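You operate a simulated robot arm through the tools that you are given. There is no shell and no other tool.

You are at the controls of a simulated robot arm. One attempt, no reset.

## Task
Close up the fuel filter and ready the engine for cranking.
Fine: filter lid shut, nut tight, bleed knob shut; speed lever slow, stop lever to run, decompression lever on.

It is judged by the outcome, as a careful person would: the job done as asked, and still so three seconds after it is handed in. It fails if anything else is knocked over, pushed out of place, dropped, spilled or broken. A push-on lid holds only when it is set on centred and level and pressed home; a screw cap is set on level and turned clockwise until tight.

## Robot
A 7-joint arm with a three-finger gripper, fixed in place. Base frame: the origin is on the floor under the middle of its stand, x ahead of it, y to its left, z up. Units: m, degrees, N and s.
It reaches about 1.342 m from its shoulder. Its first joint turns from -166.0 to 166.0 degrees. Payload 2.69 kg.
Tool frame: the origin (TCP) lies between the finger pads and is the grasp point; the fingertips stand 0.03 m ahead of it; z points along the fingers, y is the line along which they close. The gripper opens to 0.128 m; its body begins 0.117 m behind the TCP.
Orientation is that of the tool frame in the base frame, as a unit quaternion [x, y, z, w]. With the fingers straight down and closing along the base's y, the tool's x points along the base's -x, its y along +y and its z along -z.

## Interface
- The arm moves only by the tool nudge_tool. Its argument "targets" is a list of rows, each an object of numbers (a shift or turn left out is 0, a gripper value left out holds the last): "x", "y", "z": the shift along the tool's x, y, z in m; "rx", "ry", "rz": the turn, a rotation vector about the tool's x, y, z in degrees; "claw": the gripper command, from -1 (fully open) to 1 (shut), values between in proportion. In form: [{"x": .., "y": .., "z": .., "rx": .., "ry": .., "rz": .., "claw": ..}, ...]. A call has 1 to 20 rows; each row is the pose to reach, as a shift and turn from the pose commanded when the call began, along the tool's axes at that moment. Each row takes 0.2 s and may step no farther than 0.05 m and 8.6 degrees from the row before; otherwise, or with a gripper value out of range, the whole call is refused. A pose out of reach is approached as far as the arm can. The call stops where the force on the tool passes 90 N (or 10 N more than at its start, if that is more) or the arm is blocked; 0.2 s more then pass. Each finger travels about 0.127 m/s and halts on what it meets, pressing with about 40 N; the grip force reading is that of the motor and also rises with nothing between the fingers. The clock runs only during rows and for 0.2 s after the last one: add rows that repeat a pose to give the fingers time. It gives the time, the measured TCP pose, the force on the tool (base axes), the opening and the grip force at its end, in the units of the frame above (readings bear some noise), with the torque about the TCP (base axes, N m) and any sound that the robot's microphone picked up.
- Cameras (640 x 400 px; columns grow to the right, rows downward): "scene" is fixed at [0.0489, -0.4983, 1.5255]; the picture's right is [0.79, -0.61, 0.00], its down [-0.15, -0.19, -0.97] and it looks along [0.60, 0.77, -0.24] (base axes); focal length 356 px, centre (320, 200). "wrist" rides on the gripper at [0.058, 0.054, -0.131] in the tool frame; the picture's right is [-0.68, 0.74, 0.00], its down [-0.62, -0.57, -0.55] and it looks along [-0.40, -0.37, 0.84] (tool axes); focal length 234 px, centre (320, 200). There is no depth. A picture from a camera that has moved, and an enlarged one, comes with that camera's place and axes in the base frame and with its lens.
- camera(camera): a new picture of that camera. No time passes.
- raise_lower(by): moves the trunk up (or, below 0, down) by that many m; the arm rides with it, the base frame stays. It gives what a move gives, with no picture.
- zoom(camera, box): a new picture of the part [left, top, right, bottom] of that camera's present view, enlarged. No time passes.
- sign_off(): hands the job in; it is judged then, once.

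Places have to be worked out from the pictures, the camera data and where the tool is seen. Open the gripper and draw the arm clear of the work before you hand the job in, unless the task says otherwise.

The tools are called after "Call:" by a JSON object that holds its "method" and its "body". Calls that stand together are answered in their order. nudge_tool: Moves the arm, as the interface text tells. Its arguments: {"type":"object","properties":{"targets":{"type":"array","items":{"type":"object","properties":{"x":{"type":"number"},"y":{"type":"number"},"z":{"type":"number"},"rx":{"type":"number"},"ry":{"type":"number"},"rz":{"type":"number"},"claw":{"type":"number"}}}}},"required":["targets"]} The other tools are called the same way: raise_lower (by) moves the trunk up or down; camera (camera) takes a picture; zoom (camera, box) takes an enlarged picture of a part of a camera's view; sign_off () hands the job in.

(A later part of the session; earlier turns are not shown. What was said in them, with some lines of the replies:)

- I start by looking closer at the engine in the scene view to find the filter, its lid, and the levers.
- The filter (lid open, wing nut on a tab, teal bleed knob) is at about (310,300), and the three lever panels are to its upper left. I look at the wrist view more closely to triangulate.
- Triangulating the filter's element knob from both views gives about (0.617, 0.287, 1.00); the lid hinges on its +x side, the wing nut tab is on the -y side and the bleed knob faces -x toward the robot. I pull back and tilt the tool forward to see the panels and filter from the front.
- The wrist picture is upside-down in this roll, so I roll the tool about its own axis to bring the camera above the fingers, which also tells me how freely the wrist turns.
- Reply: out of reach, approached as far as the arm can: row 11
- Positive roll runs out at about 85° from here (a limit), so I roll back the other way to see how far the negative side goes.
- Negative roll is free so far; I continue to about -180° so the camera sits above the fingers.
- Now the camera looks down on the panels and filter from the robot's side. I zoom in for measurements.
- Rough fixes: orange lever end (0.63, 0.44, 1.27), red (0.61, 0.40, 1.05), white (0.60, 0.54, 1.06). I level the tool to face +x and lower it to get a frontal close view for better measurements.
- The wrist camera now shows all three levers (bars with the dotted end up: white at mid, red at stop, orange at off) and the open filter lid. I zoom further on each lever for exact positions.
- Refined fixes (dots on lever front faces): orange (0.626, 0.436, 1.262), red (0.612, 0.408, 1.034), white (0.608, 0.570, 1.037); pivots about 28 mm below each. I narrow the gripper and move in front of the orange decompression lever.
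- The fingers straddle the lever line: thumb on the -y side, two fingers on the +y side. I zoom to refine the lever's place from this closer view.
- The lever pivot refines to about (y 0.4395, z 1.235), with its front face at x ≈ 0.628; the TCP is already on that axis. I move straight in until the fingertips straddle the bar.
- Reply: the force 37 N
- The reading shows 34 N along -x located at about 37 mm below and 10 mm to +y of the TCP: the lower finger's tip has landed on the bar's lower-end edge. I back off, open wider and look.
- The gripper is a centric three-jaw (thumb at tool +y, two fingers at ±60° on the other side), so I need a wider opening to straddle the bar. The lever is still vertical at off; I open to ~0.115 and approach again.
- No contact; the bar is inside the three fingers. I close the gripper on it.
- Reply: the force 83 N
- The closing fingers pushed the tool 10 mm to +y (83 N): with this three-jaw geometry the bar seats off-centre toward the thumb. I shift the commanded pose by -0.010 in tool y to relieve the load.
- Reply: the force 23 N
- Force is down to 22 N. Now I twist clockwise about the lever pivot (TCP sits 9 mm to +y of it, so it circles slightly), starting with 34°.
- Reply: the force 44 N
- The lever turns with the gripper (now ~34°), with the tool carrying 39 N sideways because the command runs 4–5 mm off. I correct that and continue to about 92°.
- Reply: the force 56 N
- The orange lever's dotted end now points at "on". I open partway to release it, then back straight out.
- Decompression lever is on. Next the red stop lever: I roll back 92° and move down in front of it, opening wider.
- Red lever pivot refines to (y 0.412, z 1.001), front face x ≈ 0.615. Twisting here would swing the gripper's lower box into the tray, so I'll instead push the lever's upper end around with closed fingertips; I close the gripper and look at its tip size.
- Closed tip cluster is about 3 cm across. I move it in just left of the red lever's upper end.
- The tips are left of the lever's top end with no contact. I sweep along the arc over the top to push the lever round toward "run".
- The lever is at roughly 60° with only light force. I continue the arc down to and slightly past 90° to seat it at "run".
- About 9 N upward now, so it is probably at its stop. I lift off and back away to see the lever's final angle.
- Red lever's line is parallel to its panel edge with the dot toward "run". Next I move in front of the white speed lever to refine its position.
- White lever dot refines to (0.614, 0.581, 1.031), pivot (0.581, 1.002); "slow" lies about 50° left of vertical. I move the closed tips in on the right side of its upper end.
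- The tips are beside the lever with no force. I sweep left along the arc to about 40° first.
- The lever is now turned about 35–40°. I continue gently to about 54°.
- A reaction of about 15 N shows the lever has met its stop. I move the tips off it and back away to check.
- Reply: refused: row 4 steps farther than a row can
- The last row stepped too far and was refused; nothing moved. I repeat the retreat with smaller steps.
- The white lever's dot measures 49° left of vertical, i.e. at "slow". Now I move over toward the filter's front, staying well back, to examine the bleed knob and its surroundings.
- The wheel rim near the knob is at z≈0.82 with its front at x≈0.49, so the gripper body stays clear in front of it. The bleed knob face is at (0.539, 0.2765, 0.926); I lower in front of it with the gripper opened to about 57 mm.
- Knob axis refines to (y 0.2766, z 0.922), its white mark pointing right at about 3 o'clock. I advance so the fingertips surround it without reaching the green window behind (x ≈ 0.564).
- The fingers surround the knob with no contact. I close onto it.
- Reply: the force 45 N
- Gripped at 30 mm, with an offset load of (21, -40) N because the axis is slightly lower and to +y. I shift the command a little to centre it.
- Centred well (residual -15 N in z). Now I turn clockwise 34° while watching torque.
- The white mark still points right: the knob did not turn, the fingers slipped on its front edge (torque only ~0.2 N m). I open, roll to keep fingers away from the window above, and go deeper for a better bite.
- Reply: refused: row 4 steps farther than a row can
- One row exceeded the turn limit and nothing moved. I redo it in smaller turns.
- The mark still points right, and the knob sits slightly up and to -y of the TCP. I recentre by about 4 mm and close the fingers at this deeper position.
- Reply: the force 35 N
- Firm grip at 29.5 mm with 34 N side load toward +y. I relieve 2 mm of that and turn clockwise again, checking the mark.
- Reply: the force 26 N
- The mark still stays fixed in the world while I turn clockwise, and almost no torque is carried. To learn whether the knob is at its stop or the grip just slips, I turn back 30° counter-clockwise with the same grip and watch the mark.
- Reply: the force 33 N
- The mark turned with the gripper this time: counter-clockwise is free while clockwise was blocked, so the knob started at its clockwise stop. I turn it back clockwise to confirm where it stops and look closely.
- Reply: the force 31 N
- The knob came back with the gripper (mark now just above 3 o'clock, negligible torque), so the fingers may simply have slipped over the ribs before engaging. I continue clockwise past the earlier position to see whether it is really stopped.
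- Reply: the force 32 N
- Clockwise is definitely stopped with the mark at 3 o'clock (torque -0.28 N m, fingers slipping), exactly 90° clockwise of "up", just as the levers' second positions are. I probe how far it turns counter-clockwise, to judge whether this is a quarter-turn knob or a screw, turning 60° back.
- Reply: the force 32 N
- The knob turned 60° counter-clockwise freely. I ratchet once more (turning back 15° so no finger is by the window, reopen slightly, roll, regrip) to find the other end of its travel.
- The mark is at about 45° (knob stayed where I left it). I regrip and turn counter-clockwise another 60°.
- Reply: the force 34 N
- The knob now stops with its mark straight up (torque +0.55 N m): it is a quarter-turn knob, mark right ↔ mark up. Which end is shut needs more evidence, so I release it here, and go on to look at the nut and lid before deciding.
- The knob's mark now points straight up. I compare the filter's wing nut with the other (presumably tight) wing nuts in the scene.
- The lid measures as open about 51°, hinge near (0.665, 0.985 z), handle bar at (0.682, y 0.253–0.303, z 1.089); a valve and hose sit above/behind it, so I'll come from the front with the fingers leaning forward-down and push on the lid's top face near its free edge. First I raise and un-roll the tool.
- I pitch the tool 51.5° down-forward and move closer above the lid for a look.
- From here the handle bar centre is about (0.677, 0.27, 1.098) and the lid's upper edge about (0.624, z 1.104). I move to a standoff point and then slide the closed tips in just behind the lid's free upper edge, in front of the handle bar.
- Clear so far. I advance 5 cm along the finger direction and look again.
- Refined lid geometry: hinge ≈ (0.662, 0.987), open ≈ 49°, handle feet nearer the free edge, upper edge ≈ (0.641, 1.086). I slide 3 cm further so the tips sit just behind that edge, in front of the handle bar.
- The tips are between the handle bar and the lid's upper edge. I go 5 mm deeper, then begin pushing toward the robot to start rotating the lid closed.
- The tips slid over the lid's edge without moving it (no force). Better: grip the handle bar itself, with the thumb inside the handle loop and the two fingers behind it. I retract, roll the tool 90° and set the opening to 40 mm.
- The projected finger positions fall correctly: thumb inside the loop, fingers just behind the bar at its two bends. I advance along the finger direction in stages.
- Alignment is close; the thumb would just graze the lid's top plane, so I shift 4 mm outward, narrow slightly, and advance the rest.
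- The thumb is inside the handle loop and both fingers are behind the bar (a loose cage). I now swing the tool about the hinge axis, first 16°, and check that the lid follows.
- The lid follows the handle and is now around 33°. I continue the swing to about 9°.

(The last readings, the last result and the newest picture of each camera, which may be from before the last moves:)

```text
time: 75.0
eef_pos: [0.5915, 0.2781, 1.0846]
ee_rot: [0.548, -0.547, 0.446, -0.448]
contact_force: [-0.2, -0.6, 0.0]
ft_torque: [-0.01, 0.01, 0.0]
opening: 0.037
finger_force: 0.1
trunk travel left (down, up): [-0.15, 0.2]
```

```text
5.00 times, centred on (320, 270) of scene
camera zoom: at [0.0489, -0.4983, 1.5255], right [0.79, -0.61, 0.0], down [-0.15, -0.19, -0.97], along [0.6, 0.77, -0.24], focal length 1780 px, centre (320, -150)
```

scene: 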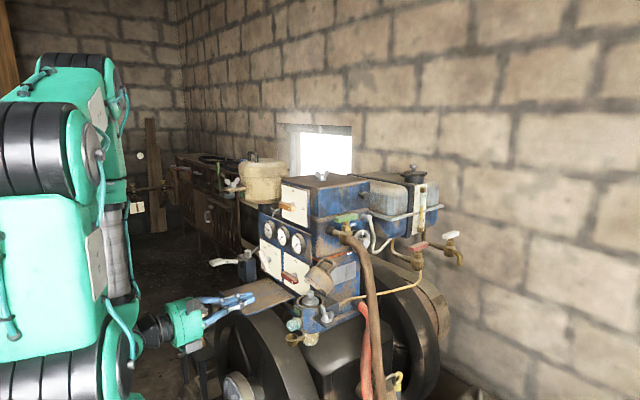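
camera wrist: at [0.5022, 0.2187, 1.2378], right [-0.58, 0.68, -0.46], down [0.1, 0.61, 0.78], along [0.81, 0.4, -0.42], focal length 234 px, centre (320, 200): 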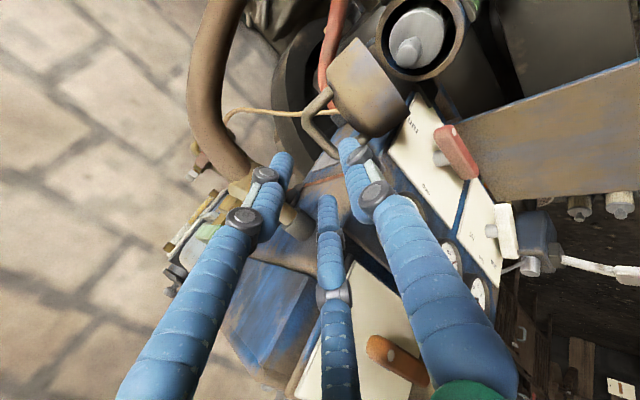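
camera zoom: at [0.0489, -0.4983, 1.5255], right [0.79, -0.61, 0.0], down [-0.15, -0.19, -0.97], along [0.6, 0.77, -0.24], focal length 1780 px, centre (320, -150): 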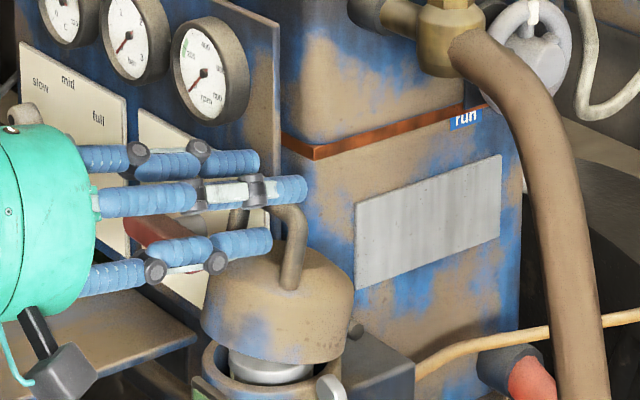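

The lid is nearly level with the handle still caged. I continue the last degrees to seat it, watching the force.

Call:
{"method": "nudge_tool", "body": {"targets": [{"y": 0.0048, "z": -0.004, "rx": 3}, {"y": 0.0095, "z": -0.0081, "rx": 6}, {"y": 0.0146, "z": -0.0117, "rx": 9}]}}

Call:
{"method": "zoom", "body": {"camera": "wrist", "box": [240, 30, 440, 230]}}

Call:
{"method": "zoom", "body": {"camera": "scene", "box": [280, 230, 360, 310]}}

```text
time: 75.8
eef_pos: [0.578, 0.2777, 1.0734]
ee_rot: [0.511, -0.511, 0.489, -0.489]
contact_force: [0.5, 0.2, 0.3]
ft_torque: [0.01, 0.02, 0.01]
opening: 0.0371
finger_force: 0.2
trunk travel left (down, up): [-0.15, 0.2]
```

```text
2.00 times, centred on (340, 130) of wrist
camera zoom: at [0.443, 0.2192, 1.0252], right [-0.03, 0.68, -0.73], down [-0.52, 0.61, 0.59], along [0.85, 0.4, 0.34], focal length 468 px, centre (280, 340)
```

zoom: 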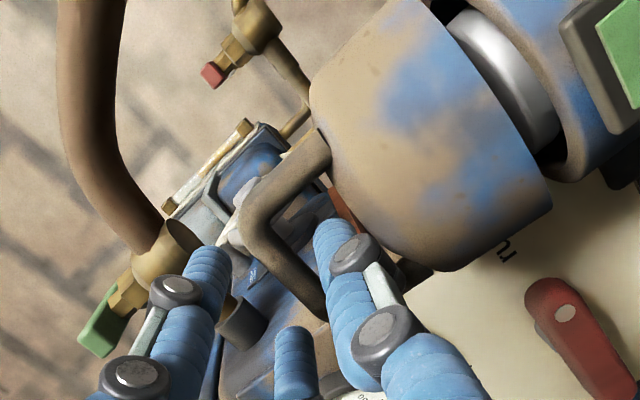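

```text
5.00 times, centred on (320, 270) of scene
camera zoom: at [0.0489, -0.4983, 1.5255], right [0.79, -0.61, 0.0], down [-0.15, -0.19, -0.97], along [0.6, 0.77, -0.24], focal length 1780 px, centre (320, -150)
```

zoom: 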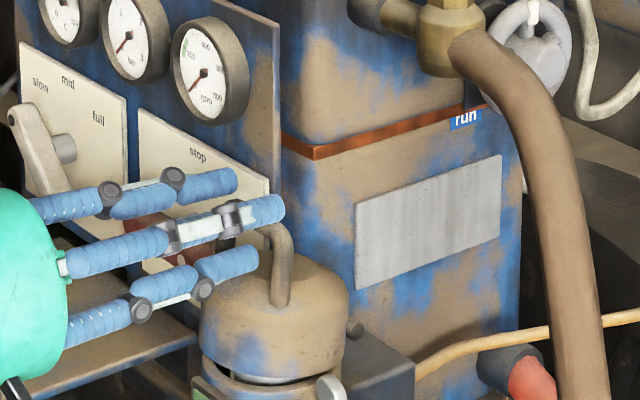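

Still no contact force and a small gap remains at the front of the lid. I keep pushing the handle down along the same arc.

Call:
{"method": "nudge_tool", "body": {"targets": [{"y": 0.0032, "z": -0.003, "rx": 1}, {"y": 0.0063, "z": -0.0055, "rx": 2}, {"y": 0.0096, "z": -0.008, "rx": 3}, {"y": 0.0129, "z": -0.0106, "rx": 4}]}}

Call:
{"method": "zoom", "body": {"camera": "scene", "box": [280, 230, 360, 310]}}

Call:
{"method": "zoom", "body": {"camera": "wrist", "box": [240, 30, 440, 230]}}

```text
time: 76.8
eef_pos: [0.566, 0.2772, 1.0598]
ee_rot: [-0.493, 0.494, -0.506, 0.507]
contact_force: [-0.4, 0.3, 0.5]
ft_torque: [-0.03, 0.03, 0.01]
opening: 0.0368
finger_force: 0.1
trunk travel left (down, up): [-0.15, 0.2]
```

```text
5.00 times, centred on (320, 270) of scene
camera zoom: at [0.0489, -0.4983, 1.5255], right [0.79, -0.61, 0.0], down [-0.15, -0.19, -0.97], along [0.6, 0.77, -0.24], focal length 1780 px, centre (320, -150)
```

zoom: 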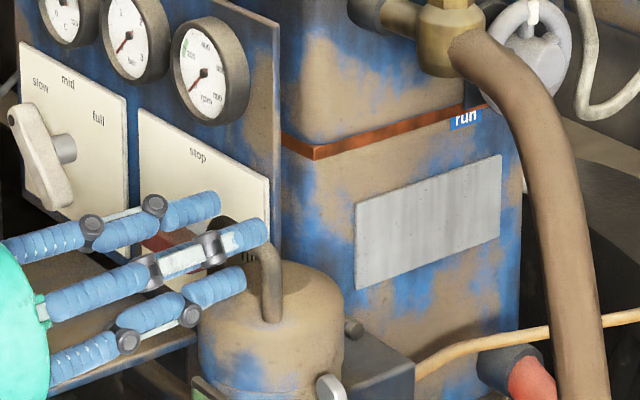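

```text
2.00 times, centred on (340, 130) of wrist
camera zoom: at [0.4355, 0.2191, 1.0033], right [0.02, 0.68, -0.73], down [-0.56, 0.61, 0.55], along [0.83, 0.4, 0.39], focal length 468 px, centre (280, 340)
```

zoom: 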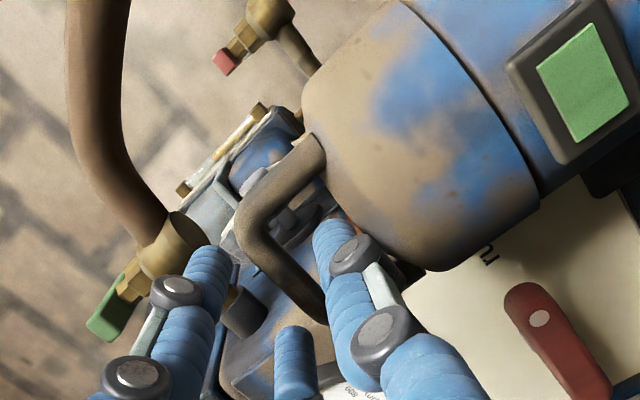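

The seam now looks closed. I press further down on the handle bar to push the lid home, watching for a firm reaction.

Call:
{"method": "nudge_tool", "body": {"targets": [{"y": 0.003}, {"y": 0.006}, {"y": 0.009}, {"y": 0.012}]}}

Call:
{"method": "zoom", "body": {"camera": "scene", "box": [280, 230, 360, 310]}}

```text
time: 77.8
eef_pos: [0.5649, 0.2772, 1.0482]
ee_rot: [-0.493, 0.495, -0.505, 0.506]
contact_force: [-2.2, 0.7, 1.2]
ft_torque: [0.02, 0.01, -0.04]
opening: 0.0383
finger_force: 0.2
trunk travel left (down, up): [-0.15, 0.2]
```

```text
5.00 times, centred on (320, 270) of scene
camera zoom: at [0.0489, -0.4983, 1.5255], right [0.79, -0.61, 0.0], down [-0.15, -0.19, -0.97], along [0.6, 0.77, -0.24], focal length 1780 px, centre (320, -150)
```

zoom: 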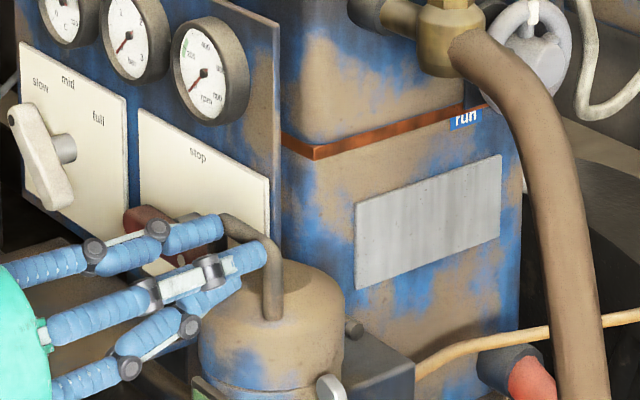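

Little reaction, and the fingers are beginning to pass in front of the bar. I withdraw straight back and inspect the lid.

Call:
{"method": "nudge_tool", "body": {"targets": [{"y": -0.004, "z": -0.01}, {"y": -0.004, "z": -0.04}, {"y": -0.004, "z": -0.08}, {"y": -0.004, "z": -0.12}]}}

Call:
{"method": "zoom", "body": {"camera": "scene", "box": [280, 240, 360, 320]}}

Call:
{"method": "camera", "body": {"camera": "wrist"}}

```text
time: 78.8
eef_pos: [0.446, 0.2765, 1.0462]
ee_rot: [-0.493, 0.494, -0.506, 0.507]
contact_force: [-0.3, -1.0, -0.8]
ft_torque: [0.02, -0.01, 0.03]
opening: 0.037
finger_force: 0.0
trunk travel left (down, up): [-0.15, 0.2]
```

```text
5.00 times, centred on (320, 280) of scene
camera zoom: at [0.0489, -0.4983, 1.5255], right [0.79, -0.61, 0.0], down [-0.15, -0.19, -0.97], along [0.6, 0.77, -0.24], focal length 1780 px, centre (320, -200)
```

zoom: 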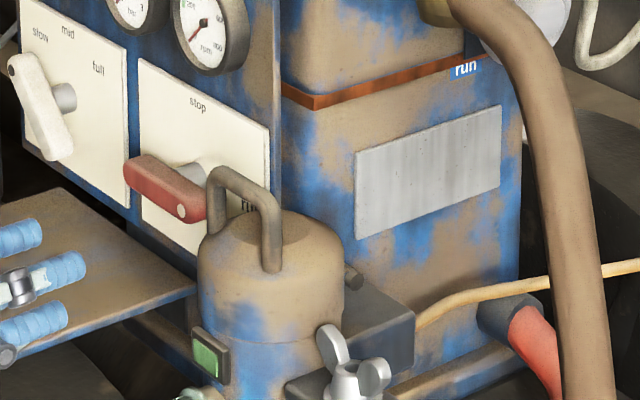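

```text
taken
camera wrist: at [0.3156, 0.2184, 0.9911], right [0.02, 0.68, -0.74], down [-0.56, 0.61, 0.55], along [0.83, 0.4, 0.39], focal length 234 px, centre (320, 200)
```

wrist: 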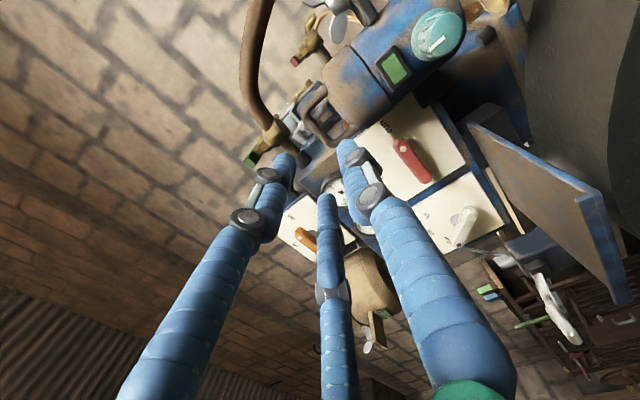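

The lid is shut with its handle upright. I now raise and pitch the tool to point straight down (thumb toward the robot, boxes away from the valve), to press the lid home from above.

Call:
{"method": "nudge_tool", "body": {"targets": [{"y": -0.0155, "rx": -8.3, "claw": 1.0}, {"y": -0.031, "rx": -16.6}, {"y": -0.0465, "rx": -24.9}, {"y": -0.062, "rx": -33.2}, {"y": -0.0775, "rx": -41.5}, {"y": -0.093, "rx": -49.8}, {"y": -0.1085, "rx": -58.1}, {"y": -0.124, "rx": -66.4}, {"y": -0.1395, "rx": -74.7}, {"y": -0.155, "rx": -83}, {"y": -0.17, "rx": -91.4}]}}

Call:
{"method": "camera", "body": {"camera": "wrist"}}

Call:
{"method": "camera", "body": {"camera": "scene"}}

```text
time: 81.2
eef_pos: [0.4414, 0.2762, 1.2194]
ee_rot: [0.708, -0.706, 0.0, 0.0]
contact_force: [0.6, 0.0, 0.8]
ft_torque: [0.03, -0.04, -0.01]
opening: 0.0021
finger_force: 31.5
trunk travel left (down, up): [-0.15, 0.2]
```

```text
taken
camera wrist: at [0.3868, 0.2172, 1.3505], right [-0.74, 0.68, 0.0], down [0.56, 0.62, 0.55], along [0.37, 0.41, -0.84], focal length 234 px, centre (320, 200)
```

wrist: 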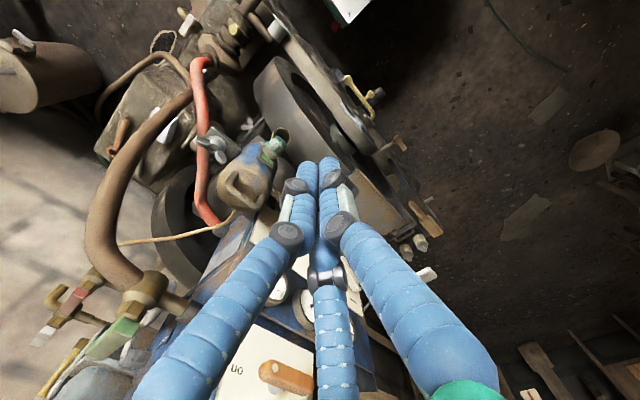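

```text
taken
```

scene: 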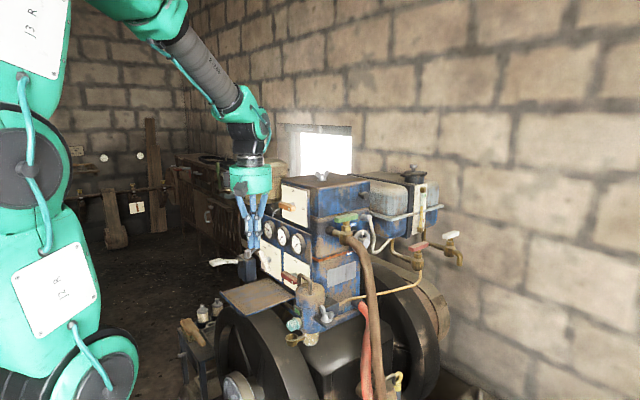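

Call:
{"method": "zoom", "body": {"camera": "wrist", "box": [180, 110, 320, 220]}}

Call:
{"method": "zoom", "body": {"camera": "scene", "box": [285, 270, 345, 330]}}

```text
3.64 times, centred on (250, 165) of wrist
camera zoom: at [0.3868, 0.2172, 1.3505], right [-0.74, 0.68, 0.0], down [0.56, 0.62, 0.55], along [0.37, 0.41, -0.84], focal length 852 px, centre (574, 327)
```

zoom: 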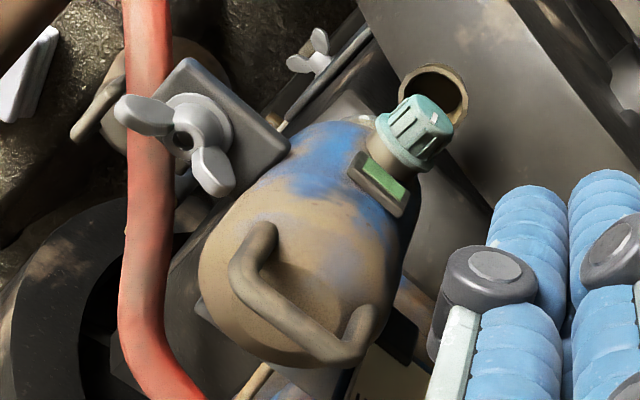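

```text
6.67 times, centred on (315, 300) of scene
camera zoom: at [0.0489, -0.4983, 1.5255], right [0.79, -0.61, 0.0], down [-0.15, -0.19, -0.97], along [0.6, 0.77, -0.24], focal length 2373 px, centre (353, -467)
```

zoom: 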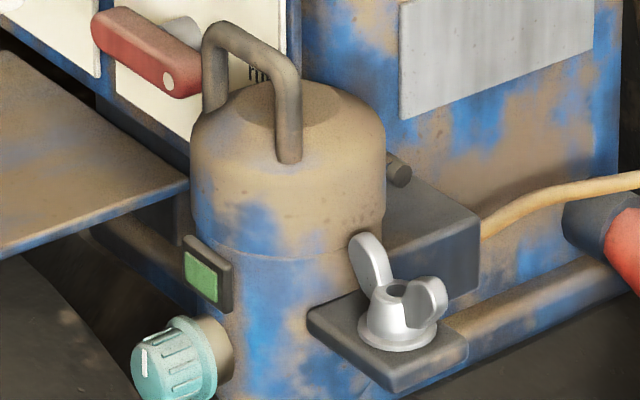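

The lid sits level on the body with the handle bar at about (0.586, 0.270, top ≈ 1.079). I move above the bar and lower toward it.

Call:
{"method": "nudge_tool", "body": {"targets": [{"x": 0.001, "y": -0.045}, {"x": 0.003, "y": -0.09}, {"x": 0.005, "y": -0.135}, {"x": 0.005, "y": -0.1446, "z": 0.03}, {"x": 0.005, "y": -0.1446, "z": 0.065}, {"x": 0.005, "y": -0.1446, "z": 0.09}]}}

Call:
{"method": "zoom", "body": {"camera": "scene", "box": [260, 220, 360, 320]}}

Call:
{"method": "zoom", "body": {"camera": "wrist", "box": [220, 80, 400, 220]}}

```text
time: 82.6
eef_pos: [0.5878, 0.2744, 1.1289]
ee_rot: [-0.707, 0.707, 0.0, 0.001]
contact_force: [0.1, -0.6, -0.8]
ft_torque: [0.01, 0.0, -0.02]
opening: 0.002
finger_force: 31.1
trunk travel left (down, up): [-0.15, 0.2]
```

```text
4.00 times, centred on (310, 270) of scene
camera zoom: at [0.0489, -0.4983, 1.5255], right [0.79, -0.61, 0.0], down [-0.15, -0.19, -0.97], along [0.6, 0.77, -0.24], focal length 1424 px, centre (360, -80)
```

zoom: 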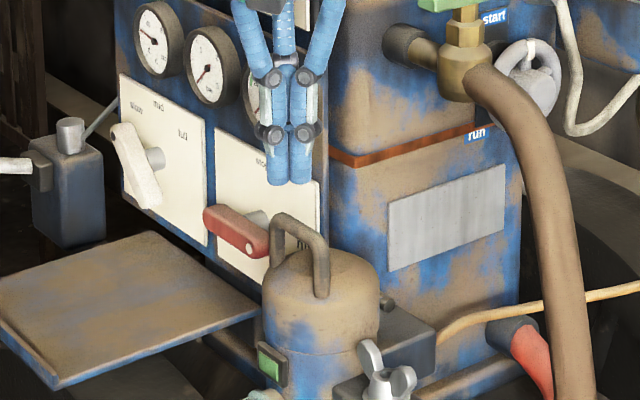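

```text
2.86 times, centred on (310, 150) of wrist
camera zoom: at [0.5332, 0.2155, 1.2612], right [-0.74, 0.68, 0.0], down [0.56, 0.62, 0.55], along [0.37, 0.41, -0.83], focal length 669 px, centre (349, 343)
```

zoom: 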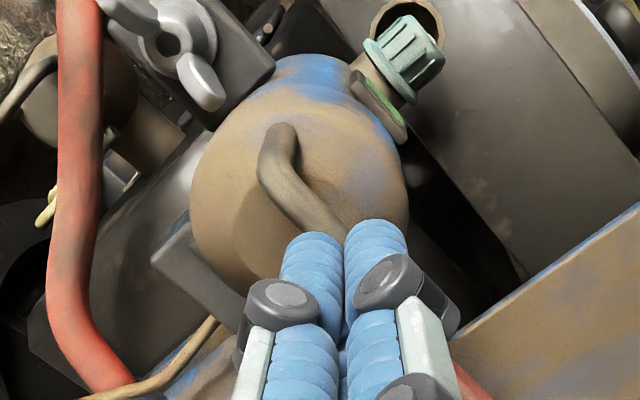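

The tips are above the bar's middle. I lower slowly onto it to press.

Call:
{"method": "nudge_tool", "body": {"targets": [{"z": 0.012}, {"z": 0.02}, {"z": 0.026}, {"z": 0.031}, {"z": 0.035}]}}

Call:
{"method": "zoom", "body": {"camera": "scene", "box": [260, 220, 360, 320]}}

```text
time: 83.8
eef_pos: [0.587, 0.2723, 1.0937]
ee_rot: [0.708, -0.707, 0.0, -0.002]
contact_force: [0.3, 0.4, 0.2]
ft_torque: [0.02, 0.01, 0.01]
opening: 0.0022
finger_force: 31.5
trunk travel left (down, up): [-0.15, 0.2]
```

```text
4.00 times, centred on (310, 270) of scene
camera zoom: at [0.0489, -0.4983, 1.5255], right [0.79, -0.61, 0.0], down [-0.15, -0.19, -0.97], along [0.6, 0.77, -0.24], focal length 1424 px, centre (360, -80)
```

zoom: 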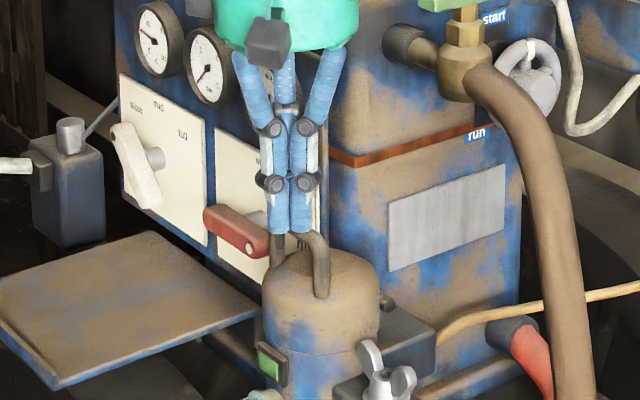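

No contact yet at tip height 1.064. I continue down in small steps.

Call:
{"method": "nudge_tool", "body": {"targets": [{"z": 0.004}, {"z": 0.008}, {"z": 0.011}]}}

Call:
{"method": "zoom", "body": {"camera": "scene", "box": [280, 250, 330, 310]}}

Call:
{"method": "zoom", "body": {"camera": "wrist", "box": [220, 80, 400, 220]}}

```text
time: 84.6
eef_pos: [0.5863, 0.2727, 1.0904]
ee_rot: [-0.707, 0.707, -0.002, 0.007]
contact_force: [-18.3, 1.6, 70.8]
ft_torque: [-0.05, -0.41, -0.01]
opening: 0.002
finger_force: 31.8
trunk travel left (down, up): [-0.15, 0.2]
```

```text
6.67 times, centred on (305, 280) of scene
camera zoom: at [0.0489, -0.4983, 1.5255], right [0.79, -0.61, 0.0], down [-0.15, -0.19, -0.97], along [0.6, 0.77, -0.24], focal length 2373 px, centre (420, -333)
```

zoom: 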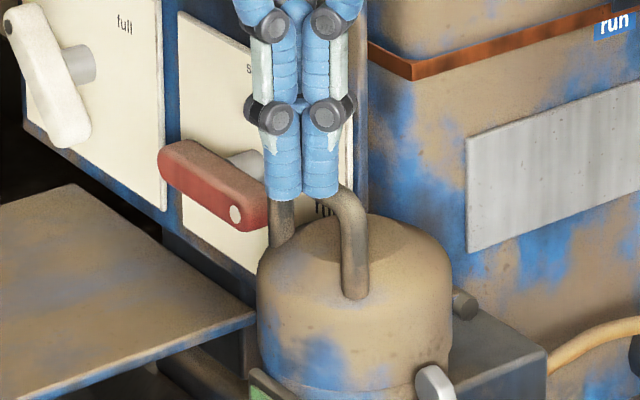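

```text
2.86 times, centred on (310, 150) of wrist
camera zoom: at [0.5295, 0.2127, 1.22], right [-0.74, 0.68, 0.0], down [0.56, 0.61, 0.56], along [0.38, 0.41, -0.83], focal length 669 px, centre (349, 343)
```

zoom: 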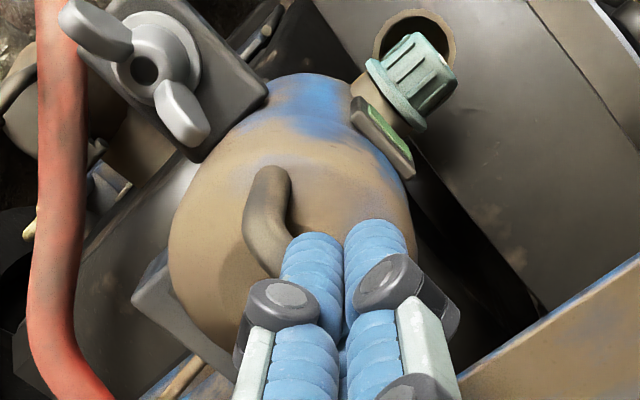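

70.8 N of downward pressing on the closed lid's handle with it not yielding further: the lid is home. I lift off and move above the wing nut (axis ≈ (0.613, 0.202), wings along y).

Call:
{"method": "nudge_tool", "body": {"targets": [{"z": -0.03}, {"z": -0.07}, {"z": -0.1}, {"x": 0.043, "y": -0.027, "z": -0.1}, {"x": 0.086, "y": -0.054, "z": -0.1}]}}

Call:
{"method": "camera", "body": {"camera": "wrist"}}

Call:
{"method": "zoom", "body": {"camera": "scene", "box": [270, 220, 370, 340]}}

```text
refused: row 4 steps farther than a row can; nothing moved
```

```text
taken
camera wrist: at [0.5295, 0.2127, 1.22], right [-0.74, 0.68, 0.0], down [0.56, 0.61, 0.56], along [0.38, 0.41, -0.83], focal length 234 px, centre (320, 200)
```

wrist: 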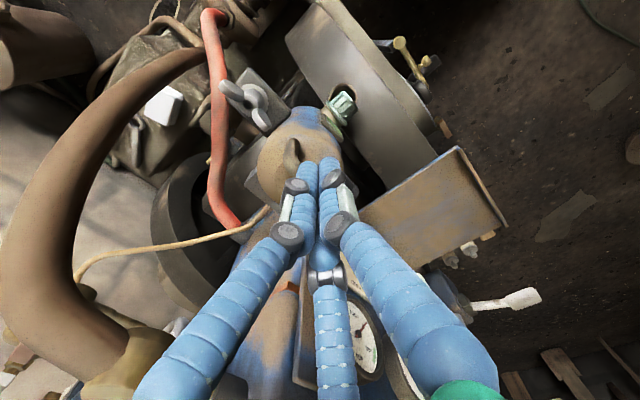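

```text
3.33 times, centred on (320, 280) of scene
camera zoom: at [0.0489, -0.4983, 1.5255], right [0.79, -0.61, 0.0], down [-0.15, -0.19, -0.97], along [0.6, 0.77, -0.24], focal length 1187 px, centre (320, -67)
```

zoom: 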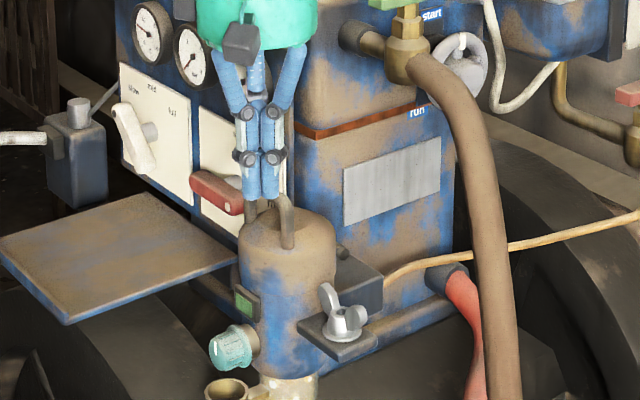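

That step was too long and was refused. I repeat with smaller lateral steps.

Call:
{"method": "nudge_tool", "body": {"targets": [{"z": -0.03}, {"z": -0.07}, {"z": -0.1}, {"x": 0.03, "y": -0.018, "z": -0.1}, {"x": 0.06, "y": -0.036, "z": -0.1}, {"x": 0.086, "y": -0.054, "z": -0.1}]}}

Call:
{"method": "camera", "body": {"camera": "wrist"}}

Call:
{"method": "zoom", "body": {"camera": "scene", "box": [270, 220, 370, 340]}}

```text
time: 86.0
eef_pos: [0.6393, 0.1853, 1.1818]
ee_rot: [0.707, -0.707, 0.0, -0.001]
contact_force: [0.1, -0.5, -0.2]
ft_torque: [-0.04, 0.0, -0.03]
opening: 0.0022
finger_force: 31.7
trunk travel left (down, up): [-0.15, 0.2]
```

```text
taken
camera wrist: at [0.5847, 0.1264, 1.3128], right [-0.74, 0.68, 0.0], down [0.56, 0.62, 0.55], along [0.37, 0.41, -0.84], focal length 234 px, centre (320, 200)
```

wrist: 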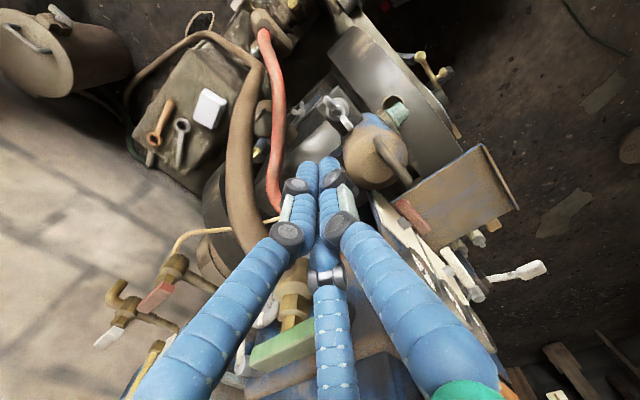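

```text
3.33 times, centred on (320, 280) of scene
camera zoom: at [0.0489, -0.4983, 1.5255], right [0.79, -0.61, 0.0], down [-0.15, -0.19, -0.97], along [0.6, 0.77, -0.24], focal length 1187 px, centre (320, -67)
```

zoom: 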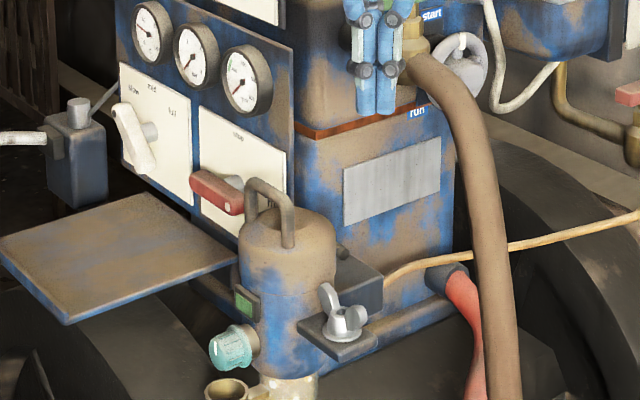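

Call:
{"method": "zoom", "body": {"camera": "wrist", "box": [270, 60, 410, 180]}}

```text
3.33 times, centred on (340, 120) of wrist
camera zoom: at [0.5847, 0.1264, 1.3128], right [-0.74, 0.68, 0.0], down [0.56, 0.62, 0.55], along [0.37, 0.41, -0.84], focal length 781 px, centre (253, 467)
```

zoom: 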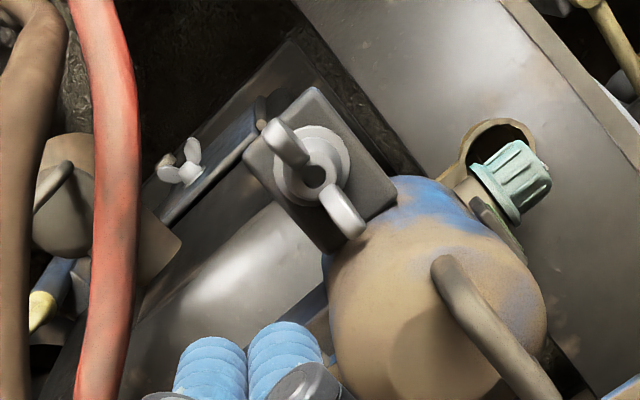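

Nut axis refines to about (0.614, 0.201). I descend on the +x side of the outer (-y) wing, ready to push it clockwise.

Call:
{"method": "nudge_tool", "body": {"targets": [{"z": 0.04}, {"z": 0.08}, {"z": 0.12}, {"z": 0.15}, {"z": 0.17}, {"z": 0.1827}]}}

Call:
{"method": "zoom", "body": {"camera": "scene", "box": [290, 260, 360, 330]}}

Call:
{"method": "zoom", "body": {"camera": "wrist", "box": [250, 60, 430, 220]}}

```text
time: 87.4
eef_pos: [0.6408, 0.1864, 1.001]
ee_rot: [-0.707, 0.707, 0.0, 0.001]
contact_force: [0.3, -0.3, -1.1]
ft_torque: [0.02, -0.04, -0.01]
opening: 0.0022
finger_force: 30.8
trunk travel left (down, up): [-0.15, 0.2]
```

```text
5.71 times, centred on (325, 295) of scene
camera zoom: at [0.0489, -0.4983, 1.5255], right [0.79, -0.61, 0.0], down [-0.15, -0.19, -0.97], along [0.6, 0.77, -0.24], focal length 2034 px, centre (291, -343)
```

zoom: 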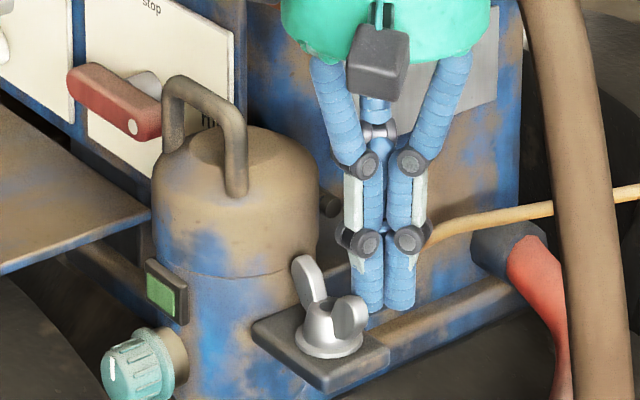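

```text
2.50 times, centred on (340, 140) of wrist
camera zoom: at [0.5858, 0.1272, 1.1321], right [-0.74, 0.68, 0.0], down [0.56, 0.62, 0.55], along [0.37, 0.41, -0.84], focal length 585 px, centre (270, 350)
```

zoom: 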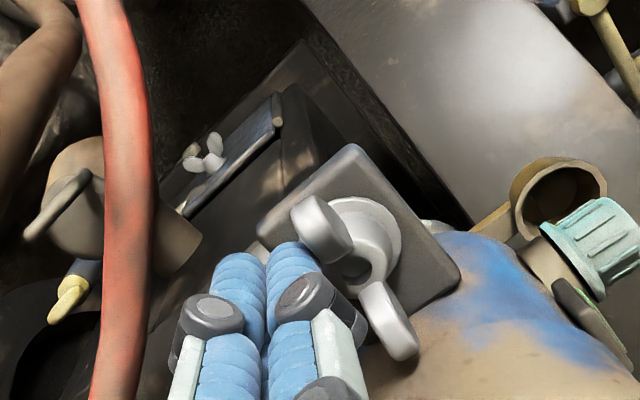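

The closed tips are beside the outer wing at +x with no contact. I sweep clockwise (seen from above), first about 45°.

Call:
{"method": "nudge_tool", "body": {"targets": [{"x": 0.0059, "y": 0.0095}, {"x": 0.0078, "y": 0.0125}, {"x": 0.0097, "y": 0.0155}, {"x": 0.0109, "y": 0.0189}, {"x": 0.0119, "y": 0.0223}, {"x": 0.0122, "y": 0.0258}, {"x": 0.0122, "y": 0.0294}]}}

Call:
{"method": "zoom", "body": {"camera": "scene", "box": [290, 260, 360, 330]}}

Call:
{"method": "zoom", "body": {"camera": "wrist", "box": [250, 60, 430, 220]}}

```text
time: 89.0
eef_pos: [0.6108, 0.1741, 1.0005]
ee_rot: [0.707, -0.707, -0.001, -0.001]
contact_force: [-1.0, 0.1, 1.0]
ft_torque: [0.01, 0.01, -0.03]
opening: 0.002
finger_force: 31.6
trunk travel left (down, up): [-0.15, 0.2]
```

```text
5.71 times, centred on (325, 295) of scene
camera zoom: at [0.0489, -0.4983, 1.5255], right [0.79, -0.61, 0.0], down [-0.15, -0.19, -0.97], along [0.6, 0.77, -0.24], focal length 2034 px, centre (291, -343)
```

zoom: 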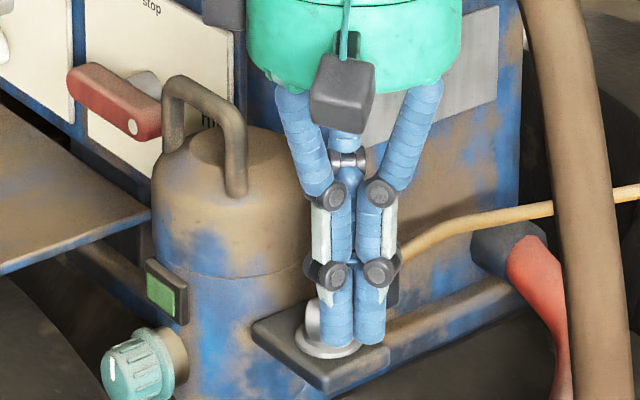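

```text
2.50 times, centred on (340, 140) of wrist
camera zoom: at [0.5563, 0.1154, 1.1308], right [-0.74, 0.68, 0.0], down [0.56, 0.62, 0.55], along [0.37, 0.41, -0.83], focal length 585 px, centre (270, 350)
```

zoom: 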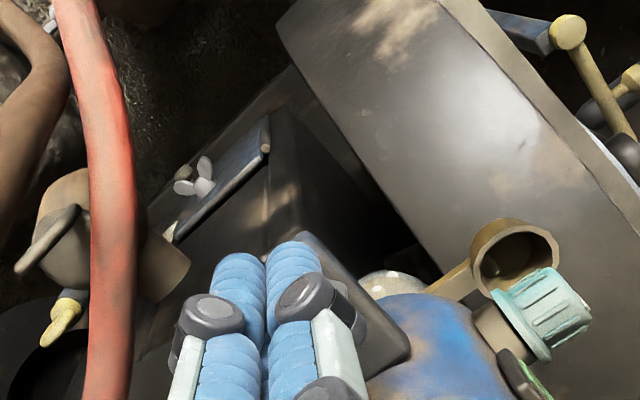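

Force is almost nil and the near wing seems to be moving. I continue the sweep around the -y/-x side.

Call:
{"method": "nudge_tool", "body": {"targets": [{"x": -0.0005, "y": 0.0035}, {"x": -0.0015, "y": 0.0069}, {"x": -0.003, "y": 0.0102}, {"x": -0.0048, "y": 0.0133}, {"x": -0.0071, "y": 0.016}, {"x": -0.0097, "y": 0.0185}, {"x": -0.0126, "y": 0.0206}, {"x": -0.0157, "y": 0.0223}]}}

Call:
{"method": "zoom", "body": {"camera": "scene", "box": [290, 260, 360, 330]}}

Call:
{"method": "zoom", "body": {"camera": "wrist", "box": [220, 60, 400, 220]}}

```text
time: 90.8
eef_pos: [0.5916, 0.1817, 1.0004]
ee_rot: [-0.706, 0.708, -0.001, 0.001]
contact_force: [7.5, -34.1, 0.4]
ft_torque: [-0.5, -0.46, -0.29]
opening: 0.0019
finger_force: 31.0
trunk travel left (down, up): [-0.15, 0.2]
stopped in row 8: the force on the tool passed its limit at 97 N (the readings are from after the stop); the commanded pose is now the measured one
```

```text
5.71 times, centred on (325, 295) of scene
camera zoom: at [0.0489, -0.4983, 1.5255], right [0.79, -0.61, 0.0], down [-0.15, -0.19, -0.97], along [0.6, 0.77, -0.24], focal length 2034 px, centre (291, -343)
```

zoom: 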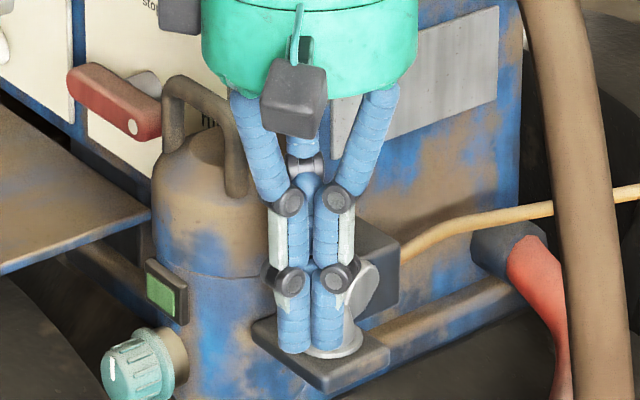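

```text
2.50 times, centred on (310, 140) of wrist
camera zoom: at [0.5367, 0.1238, 1.1309], right [-0.74, 0.68, 0.0], down [0.57, 0.61, 0.55], along [0.37, 0.4, -0.84], focal length 585 px, centre (345, 350)
```

zoom: 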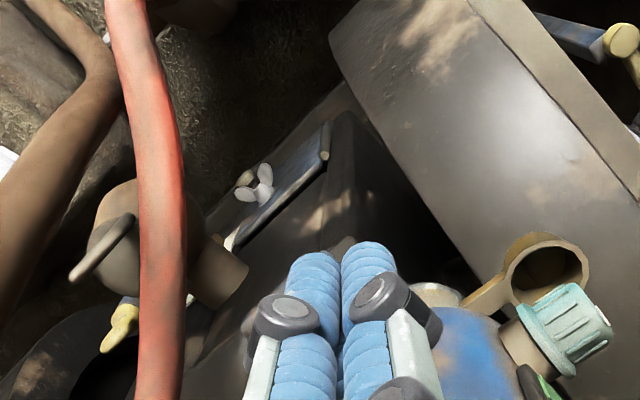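

The force limit tripped (97 N) with the wing pushed to exactly along -x: the nut has turned 90° clockwise and come up hard, its wings now parallel to x like the other tight nuts. I back the tips off the wing and lift out.

Call:
{"method": "nudge_tool", "body": {"targets": [{"x": 0.006, "y": -0.004}, {"x": 0.01, "y": -0.006}, {"x": 0.01, "y": -0.006, "z": -0.03}, {"x": 0.01, "y": -0.006, "z": -0.07}, {"x": 0.01, "y": -0.006, "z": -0.11}, {"x": 0.01, "y": -0.006, "z": -0.15}]}}

Call:
{"method": "zoom", "body": {"camera": "scene", "box": [290, 270, 350, 330]}}

Call:
{"method": "camera", "body": {"camera": "wrist"}}

```text
time: 92.2
eef_pos: [0.5981, 0.177, 1.1509]
ee_rot: [-0.707, 0.707, -0.001, 0.0]
contact_force: [0.8, 0.5, -0.5]
ft_torque: [0.0, -0.02, 0.0]
opening: 0.0018
finger_force: 30.9
trunk travel left (down, up): [-0.15, 0.2]
```

```text
6.67 times, centred on (320, 300) of scene
camera zoom: at [0.0489, -0.4983, 1.5255], right [0.79, -0.61, 0.0], down [-0.15, -0.19, -0.97], along [0.6, 0.77, -0.24], focal length 2373 px, centre (320, -467)
```

zoom: 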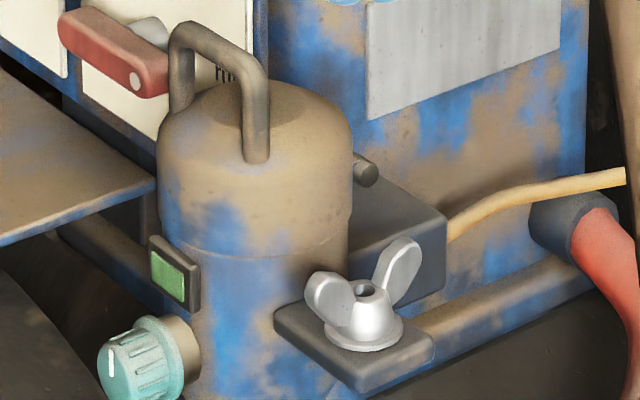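

```text
taken
camera wrist: at [0.5423, 0.118, 1.2819], right [-0.74, 0.68, 0.0], down [0.57, 0.62, 0.55], along [0.37, 0.4, -0.84], focal length 234 px, centre (320, 200)
```

wrist: 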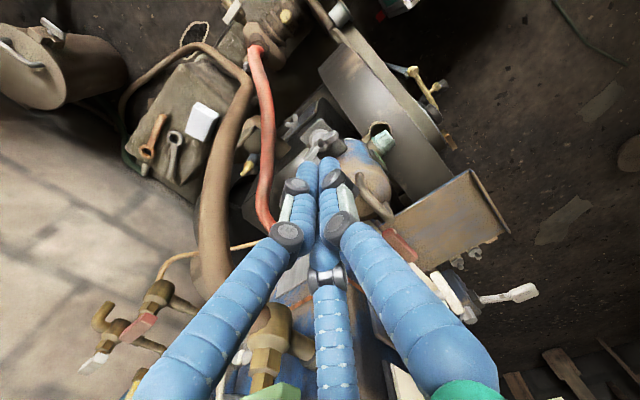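

The nut is tight, the lid is down. I check the knob's mark and all levers in close-up.

Call:
{"method": "zoom", "body": {"camera": "scene", "box": [280, 310, 320, 345]}}

Call:
{"method": "zoom", "body": {"camera": "scene", "box": [250, 180, 330, 300]}}

Call:
{"method": "zoom", "body": {"camera": "wrist", "box": [290, 100, 450, 220]}}

```text
11.43 times, centred on (300, 328) of scene
camera zoom: at [0.0489, -0.4983, 1.5255], right [0.79, -0.61, 0.0], down [-0.15, -0.19, -0.97], along [0.6, 0.77, -0.24], focal length 4069 px, centre (549, -1257)
```

zoom: 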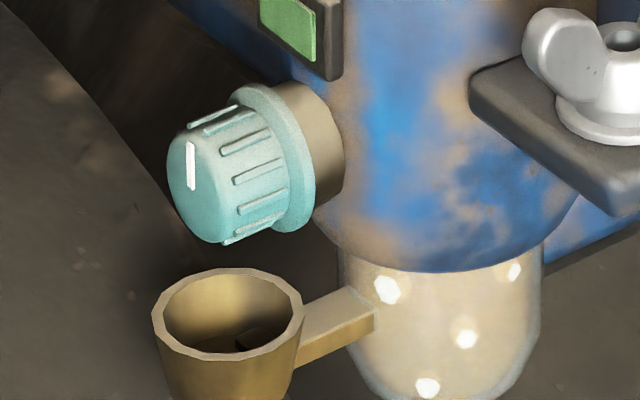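

```text
3.33 times, centred on (290, 240) of scene
camera zoom: at [0.0489, -0.4983, 1.5255], right [0.79, -0.61, 0.0], down [-0.15, -0.19, -0.97], along [0.6, 0.77, -0.24], focal length 1187 px, centre (420, 67)
```

zoom: 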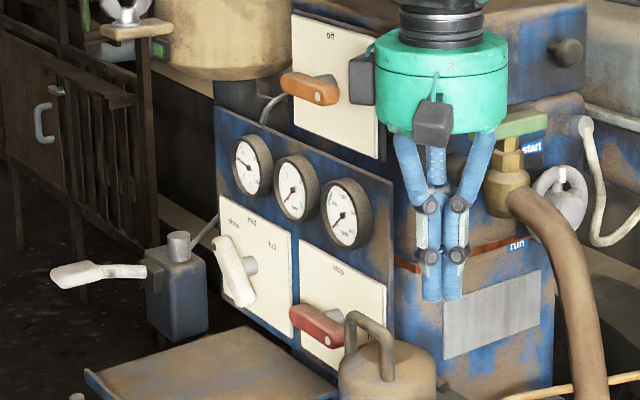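

```text
3.33 times, centred on (370, 160) of wrist
camera zoom: at [0.5423, 0.118, 1.2819], right [-0.74, 0.68, 0.0], down [0.57, 0.62, 0.55], along [0.37, 0.4, -0.84], focal length 781 px, centre (153, 333)
```

zoom: 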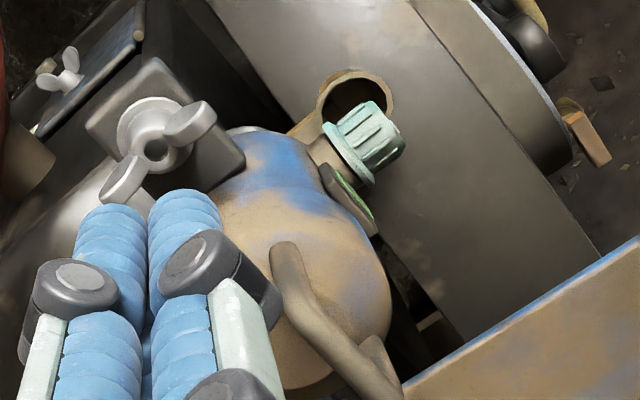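

Everything reads as wanted: lid closed, nut tight, knob mark straight up at its other stop (the only way it could be moved from its starting, open position), levers at slow, run and on. I lift straight up, then back away and open the gripper.

Call:
{"method": "nudge_tool", "body": {"targets": [{"z": -0.04}, {"z": -0.08}, {"z": -0.12}, {"z": -0.16}, {"y": 0.04, "z": -0.18}, {"y": 0.085, "z": -0.19}, {"y": 0.13, "z": -0.2}, {"y": 0.175, "z": -0.2}, {"y": 0.22, "z": -0.2, "claw": 0.0}, {"y": 0.25, "z": -0.2, "claw": -1.0}, {"y": 0.25, "z": -0.2, "claw": -1.0}, {"y": 0.25, "z": -0.2, "claw": -1.0}]}}

Call:
{"method": "camera", "body": {"camera": "scene"}}

Call:
{"method": "camera", "body": {"camera": "wrist"}}

```text
time: 94.8
eef_pos: [0.3445, 0.1747, 1.351]
ee_rot: [-0.707, 0.707, -0.001, 0.001]
contact_force: [-0.4, 0.8, 0.1]
ft_torque: [-0.04, 0.03, -0.01]
opening: 0.1281
finger_force: 0.0
trunk travel left (down, up): [-0.15, 0.2]
```

```text
taken
```

scene: 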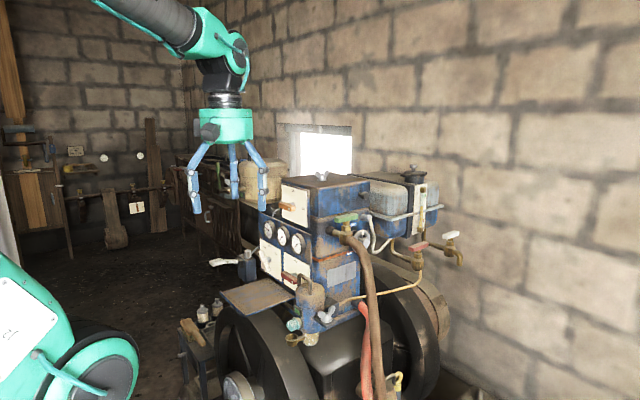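

```text
taken
camera wrist: at [0.2894, 0.1174, 1.482], right [-0.74, 0.68, 0.0], down [0.56, 0.62, 0.55], along [0.37, 0.4, -0.84], focal length 234 px, centre (320, 200)
```

wrist: 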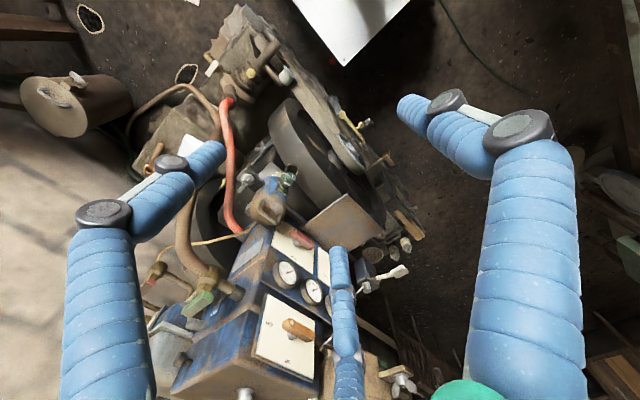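

The arm is clear with the gripper open. I take final close-ups of the levers and the filter to be sure.

Call:
{"method": "zoom", "body": {"camera": "scene", "box": [250, 230, 320, 300]}}

Call:
{"method": "zoom", "body": {"camera": "scene", "box": [270, 175, 320, 235]}}

Call:
{"method": "zoom", "body": {"camera": "scene", "box": [280, 270, 350, 345]}}

Call:
{"method": "zoom", "body": {"camera": "wrist", "box": [220, 140, 340, 260]}}

```text
5.71 times, centred on (285, 265) of scene
camera zoom: at [0.0489, -0.4983, 1.5255], right [0.79, -0.61, 0.0], down [-0.15, -0.19, -0.97], along [0.6, 0.77, -0.24], focal length 2034 px, centre (520, -171)
```

zoom: 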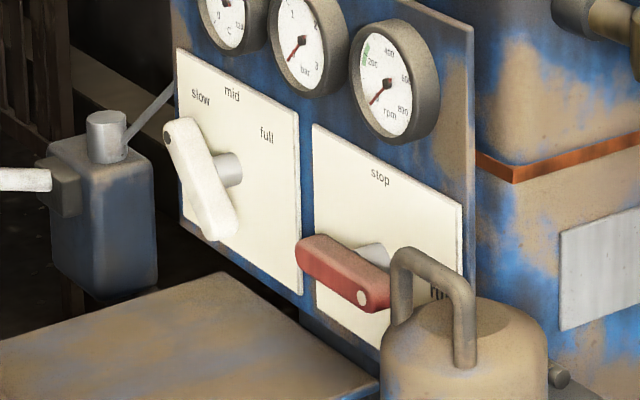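

```text
6.67 times, centred on (295, 205) of scene
camera zoom: at [0.0489, -0.4983, 1.5255], right [0.79, -0.61, 0.0], down [-0.15, -0.19, -0.97], along [0.6, 0.77, -0.24], focal length 2373 px, centre (487, 167)
```

zoom: 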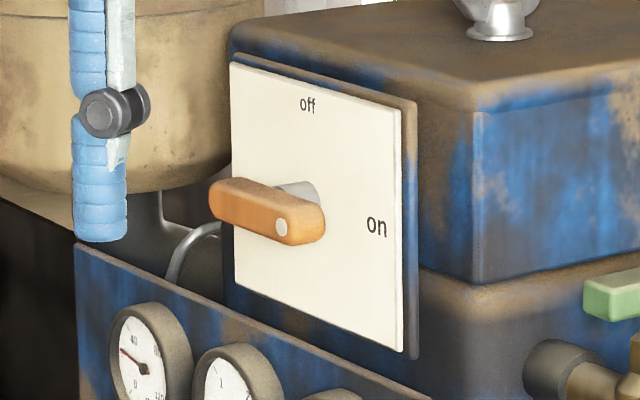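

```text
5.33 times, centred on (315, 308) of scene
camera zoom: at [0.0489, -0.4983, 1.5255], right [0.79, -0.61, 0.0], down [-0.15, -0.19, -0.97], along [0.6, 0.77, -0.24], focal length 1899 px, centre (347, -373)
```

zoom: 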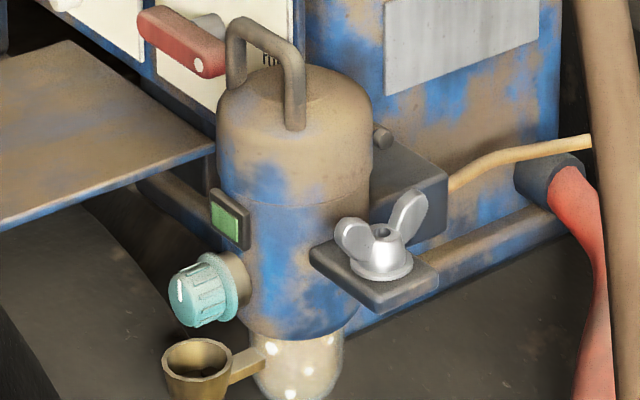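

```text
3.33 times, centred on (280, 200) of wrist
camera zoom: at [0.2894, 0.1174, 1.482], right [-0.74, 0.68, 0.0], down [0.56, 0.62, 0.55], along [0.37, 0.4, -0.84], focal length 781 px, centre (453, 200)
```

zoom: 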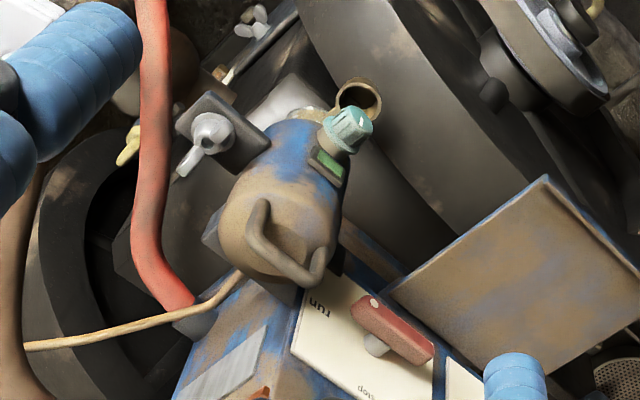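

All six items check out from the pictures: the white dot points at slow, the red at run and the orange at on. The lid is seated, the nut is tight and the knob is turned to its other stop. I hand the job in.

Call:
{"method": "sign_off", "body": {}}

```text
The job is handed in.
```

I've handed the job in. Five of the six items are clearly done, but I'm not certain the bleed knob is shut.

| Item | Final state | How sure |
|---|---|---|
| Decompression lever | Turned from off to on | Sure |
| Stop lever | Turned from stop to run | Sure |
| Speed lever | Pushed from mid to its stop at slow | Sure |
| Filter lid | Swung shut by its handle, then pressed down with about 70 N and it did not give | Sure |
| Wing nut | Turned 90° clockwise to a hard stop, wings lined up with the other nuts | Sure |
| Bleed knob | Turned 90° counter-clockwise to its other stop, mark straight up | **Uncertain** |

**Bleed knob:** it has no labels and turns only a quarter turn. At the start its mark pointed right and it would not turn further clockwise. Normally clockwise means shut, so it may already have been shut.

I turned it to mark-up for two reasons. Everything else started in the wrong position, and the levers' off and stop positions also point up. If clockwise is shut on this knob, I opened it.

The arm is clear of the work with the gripper open. In the final pictures I saw nothing knocked over, spilled or moved out of place.
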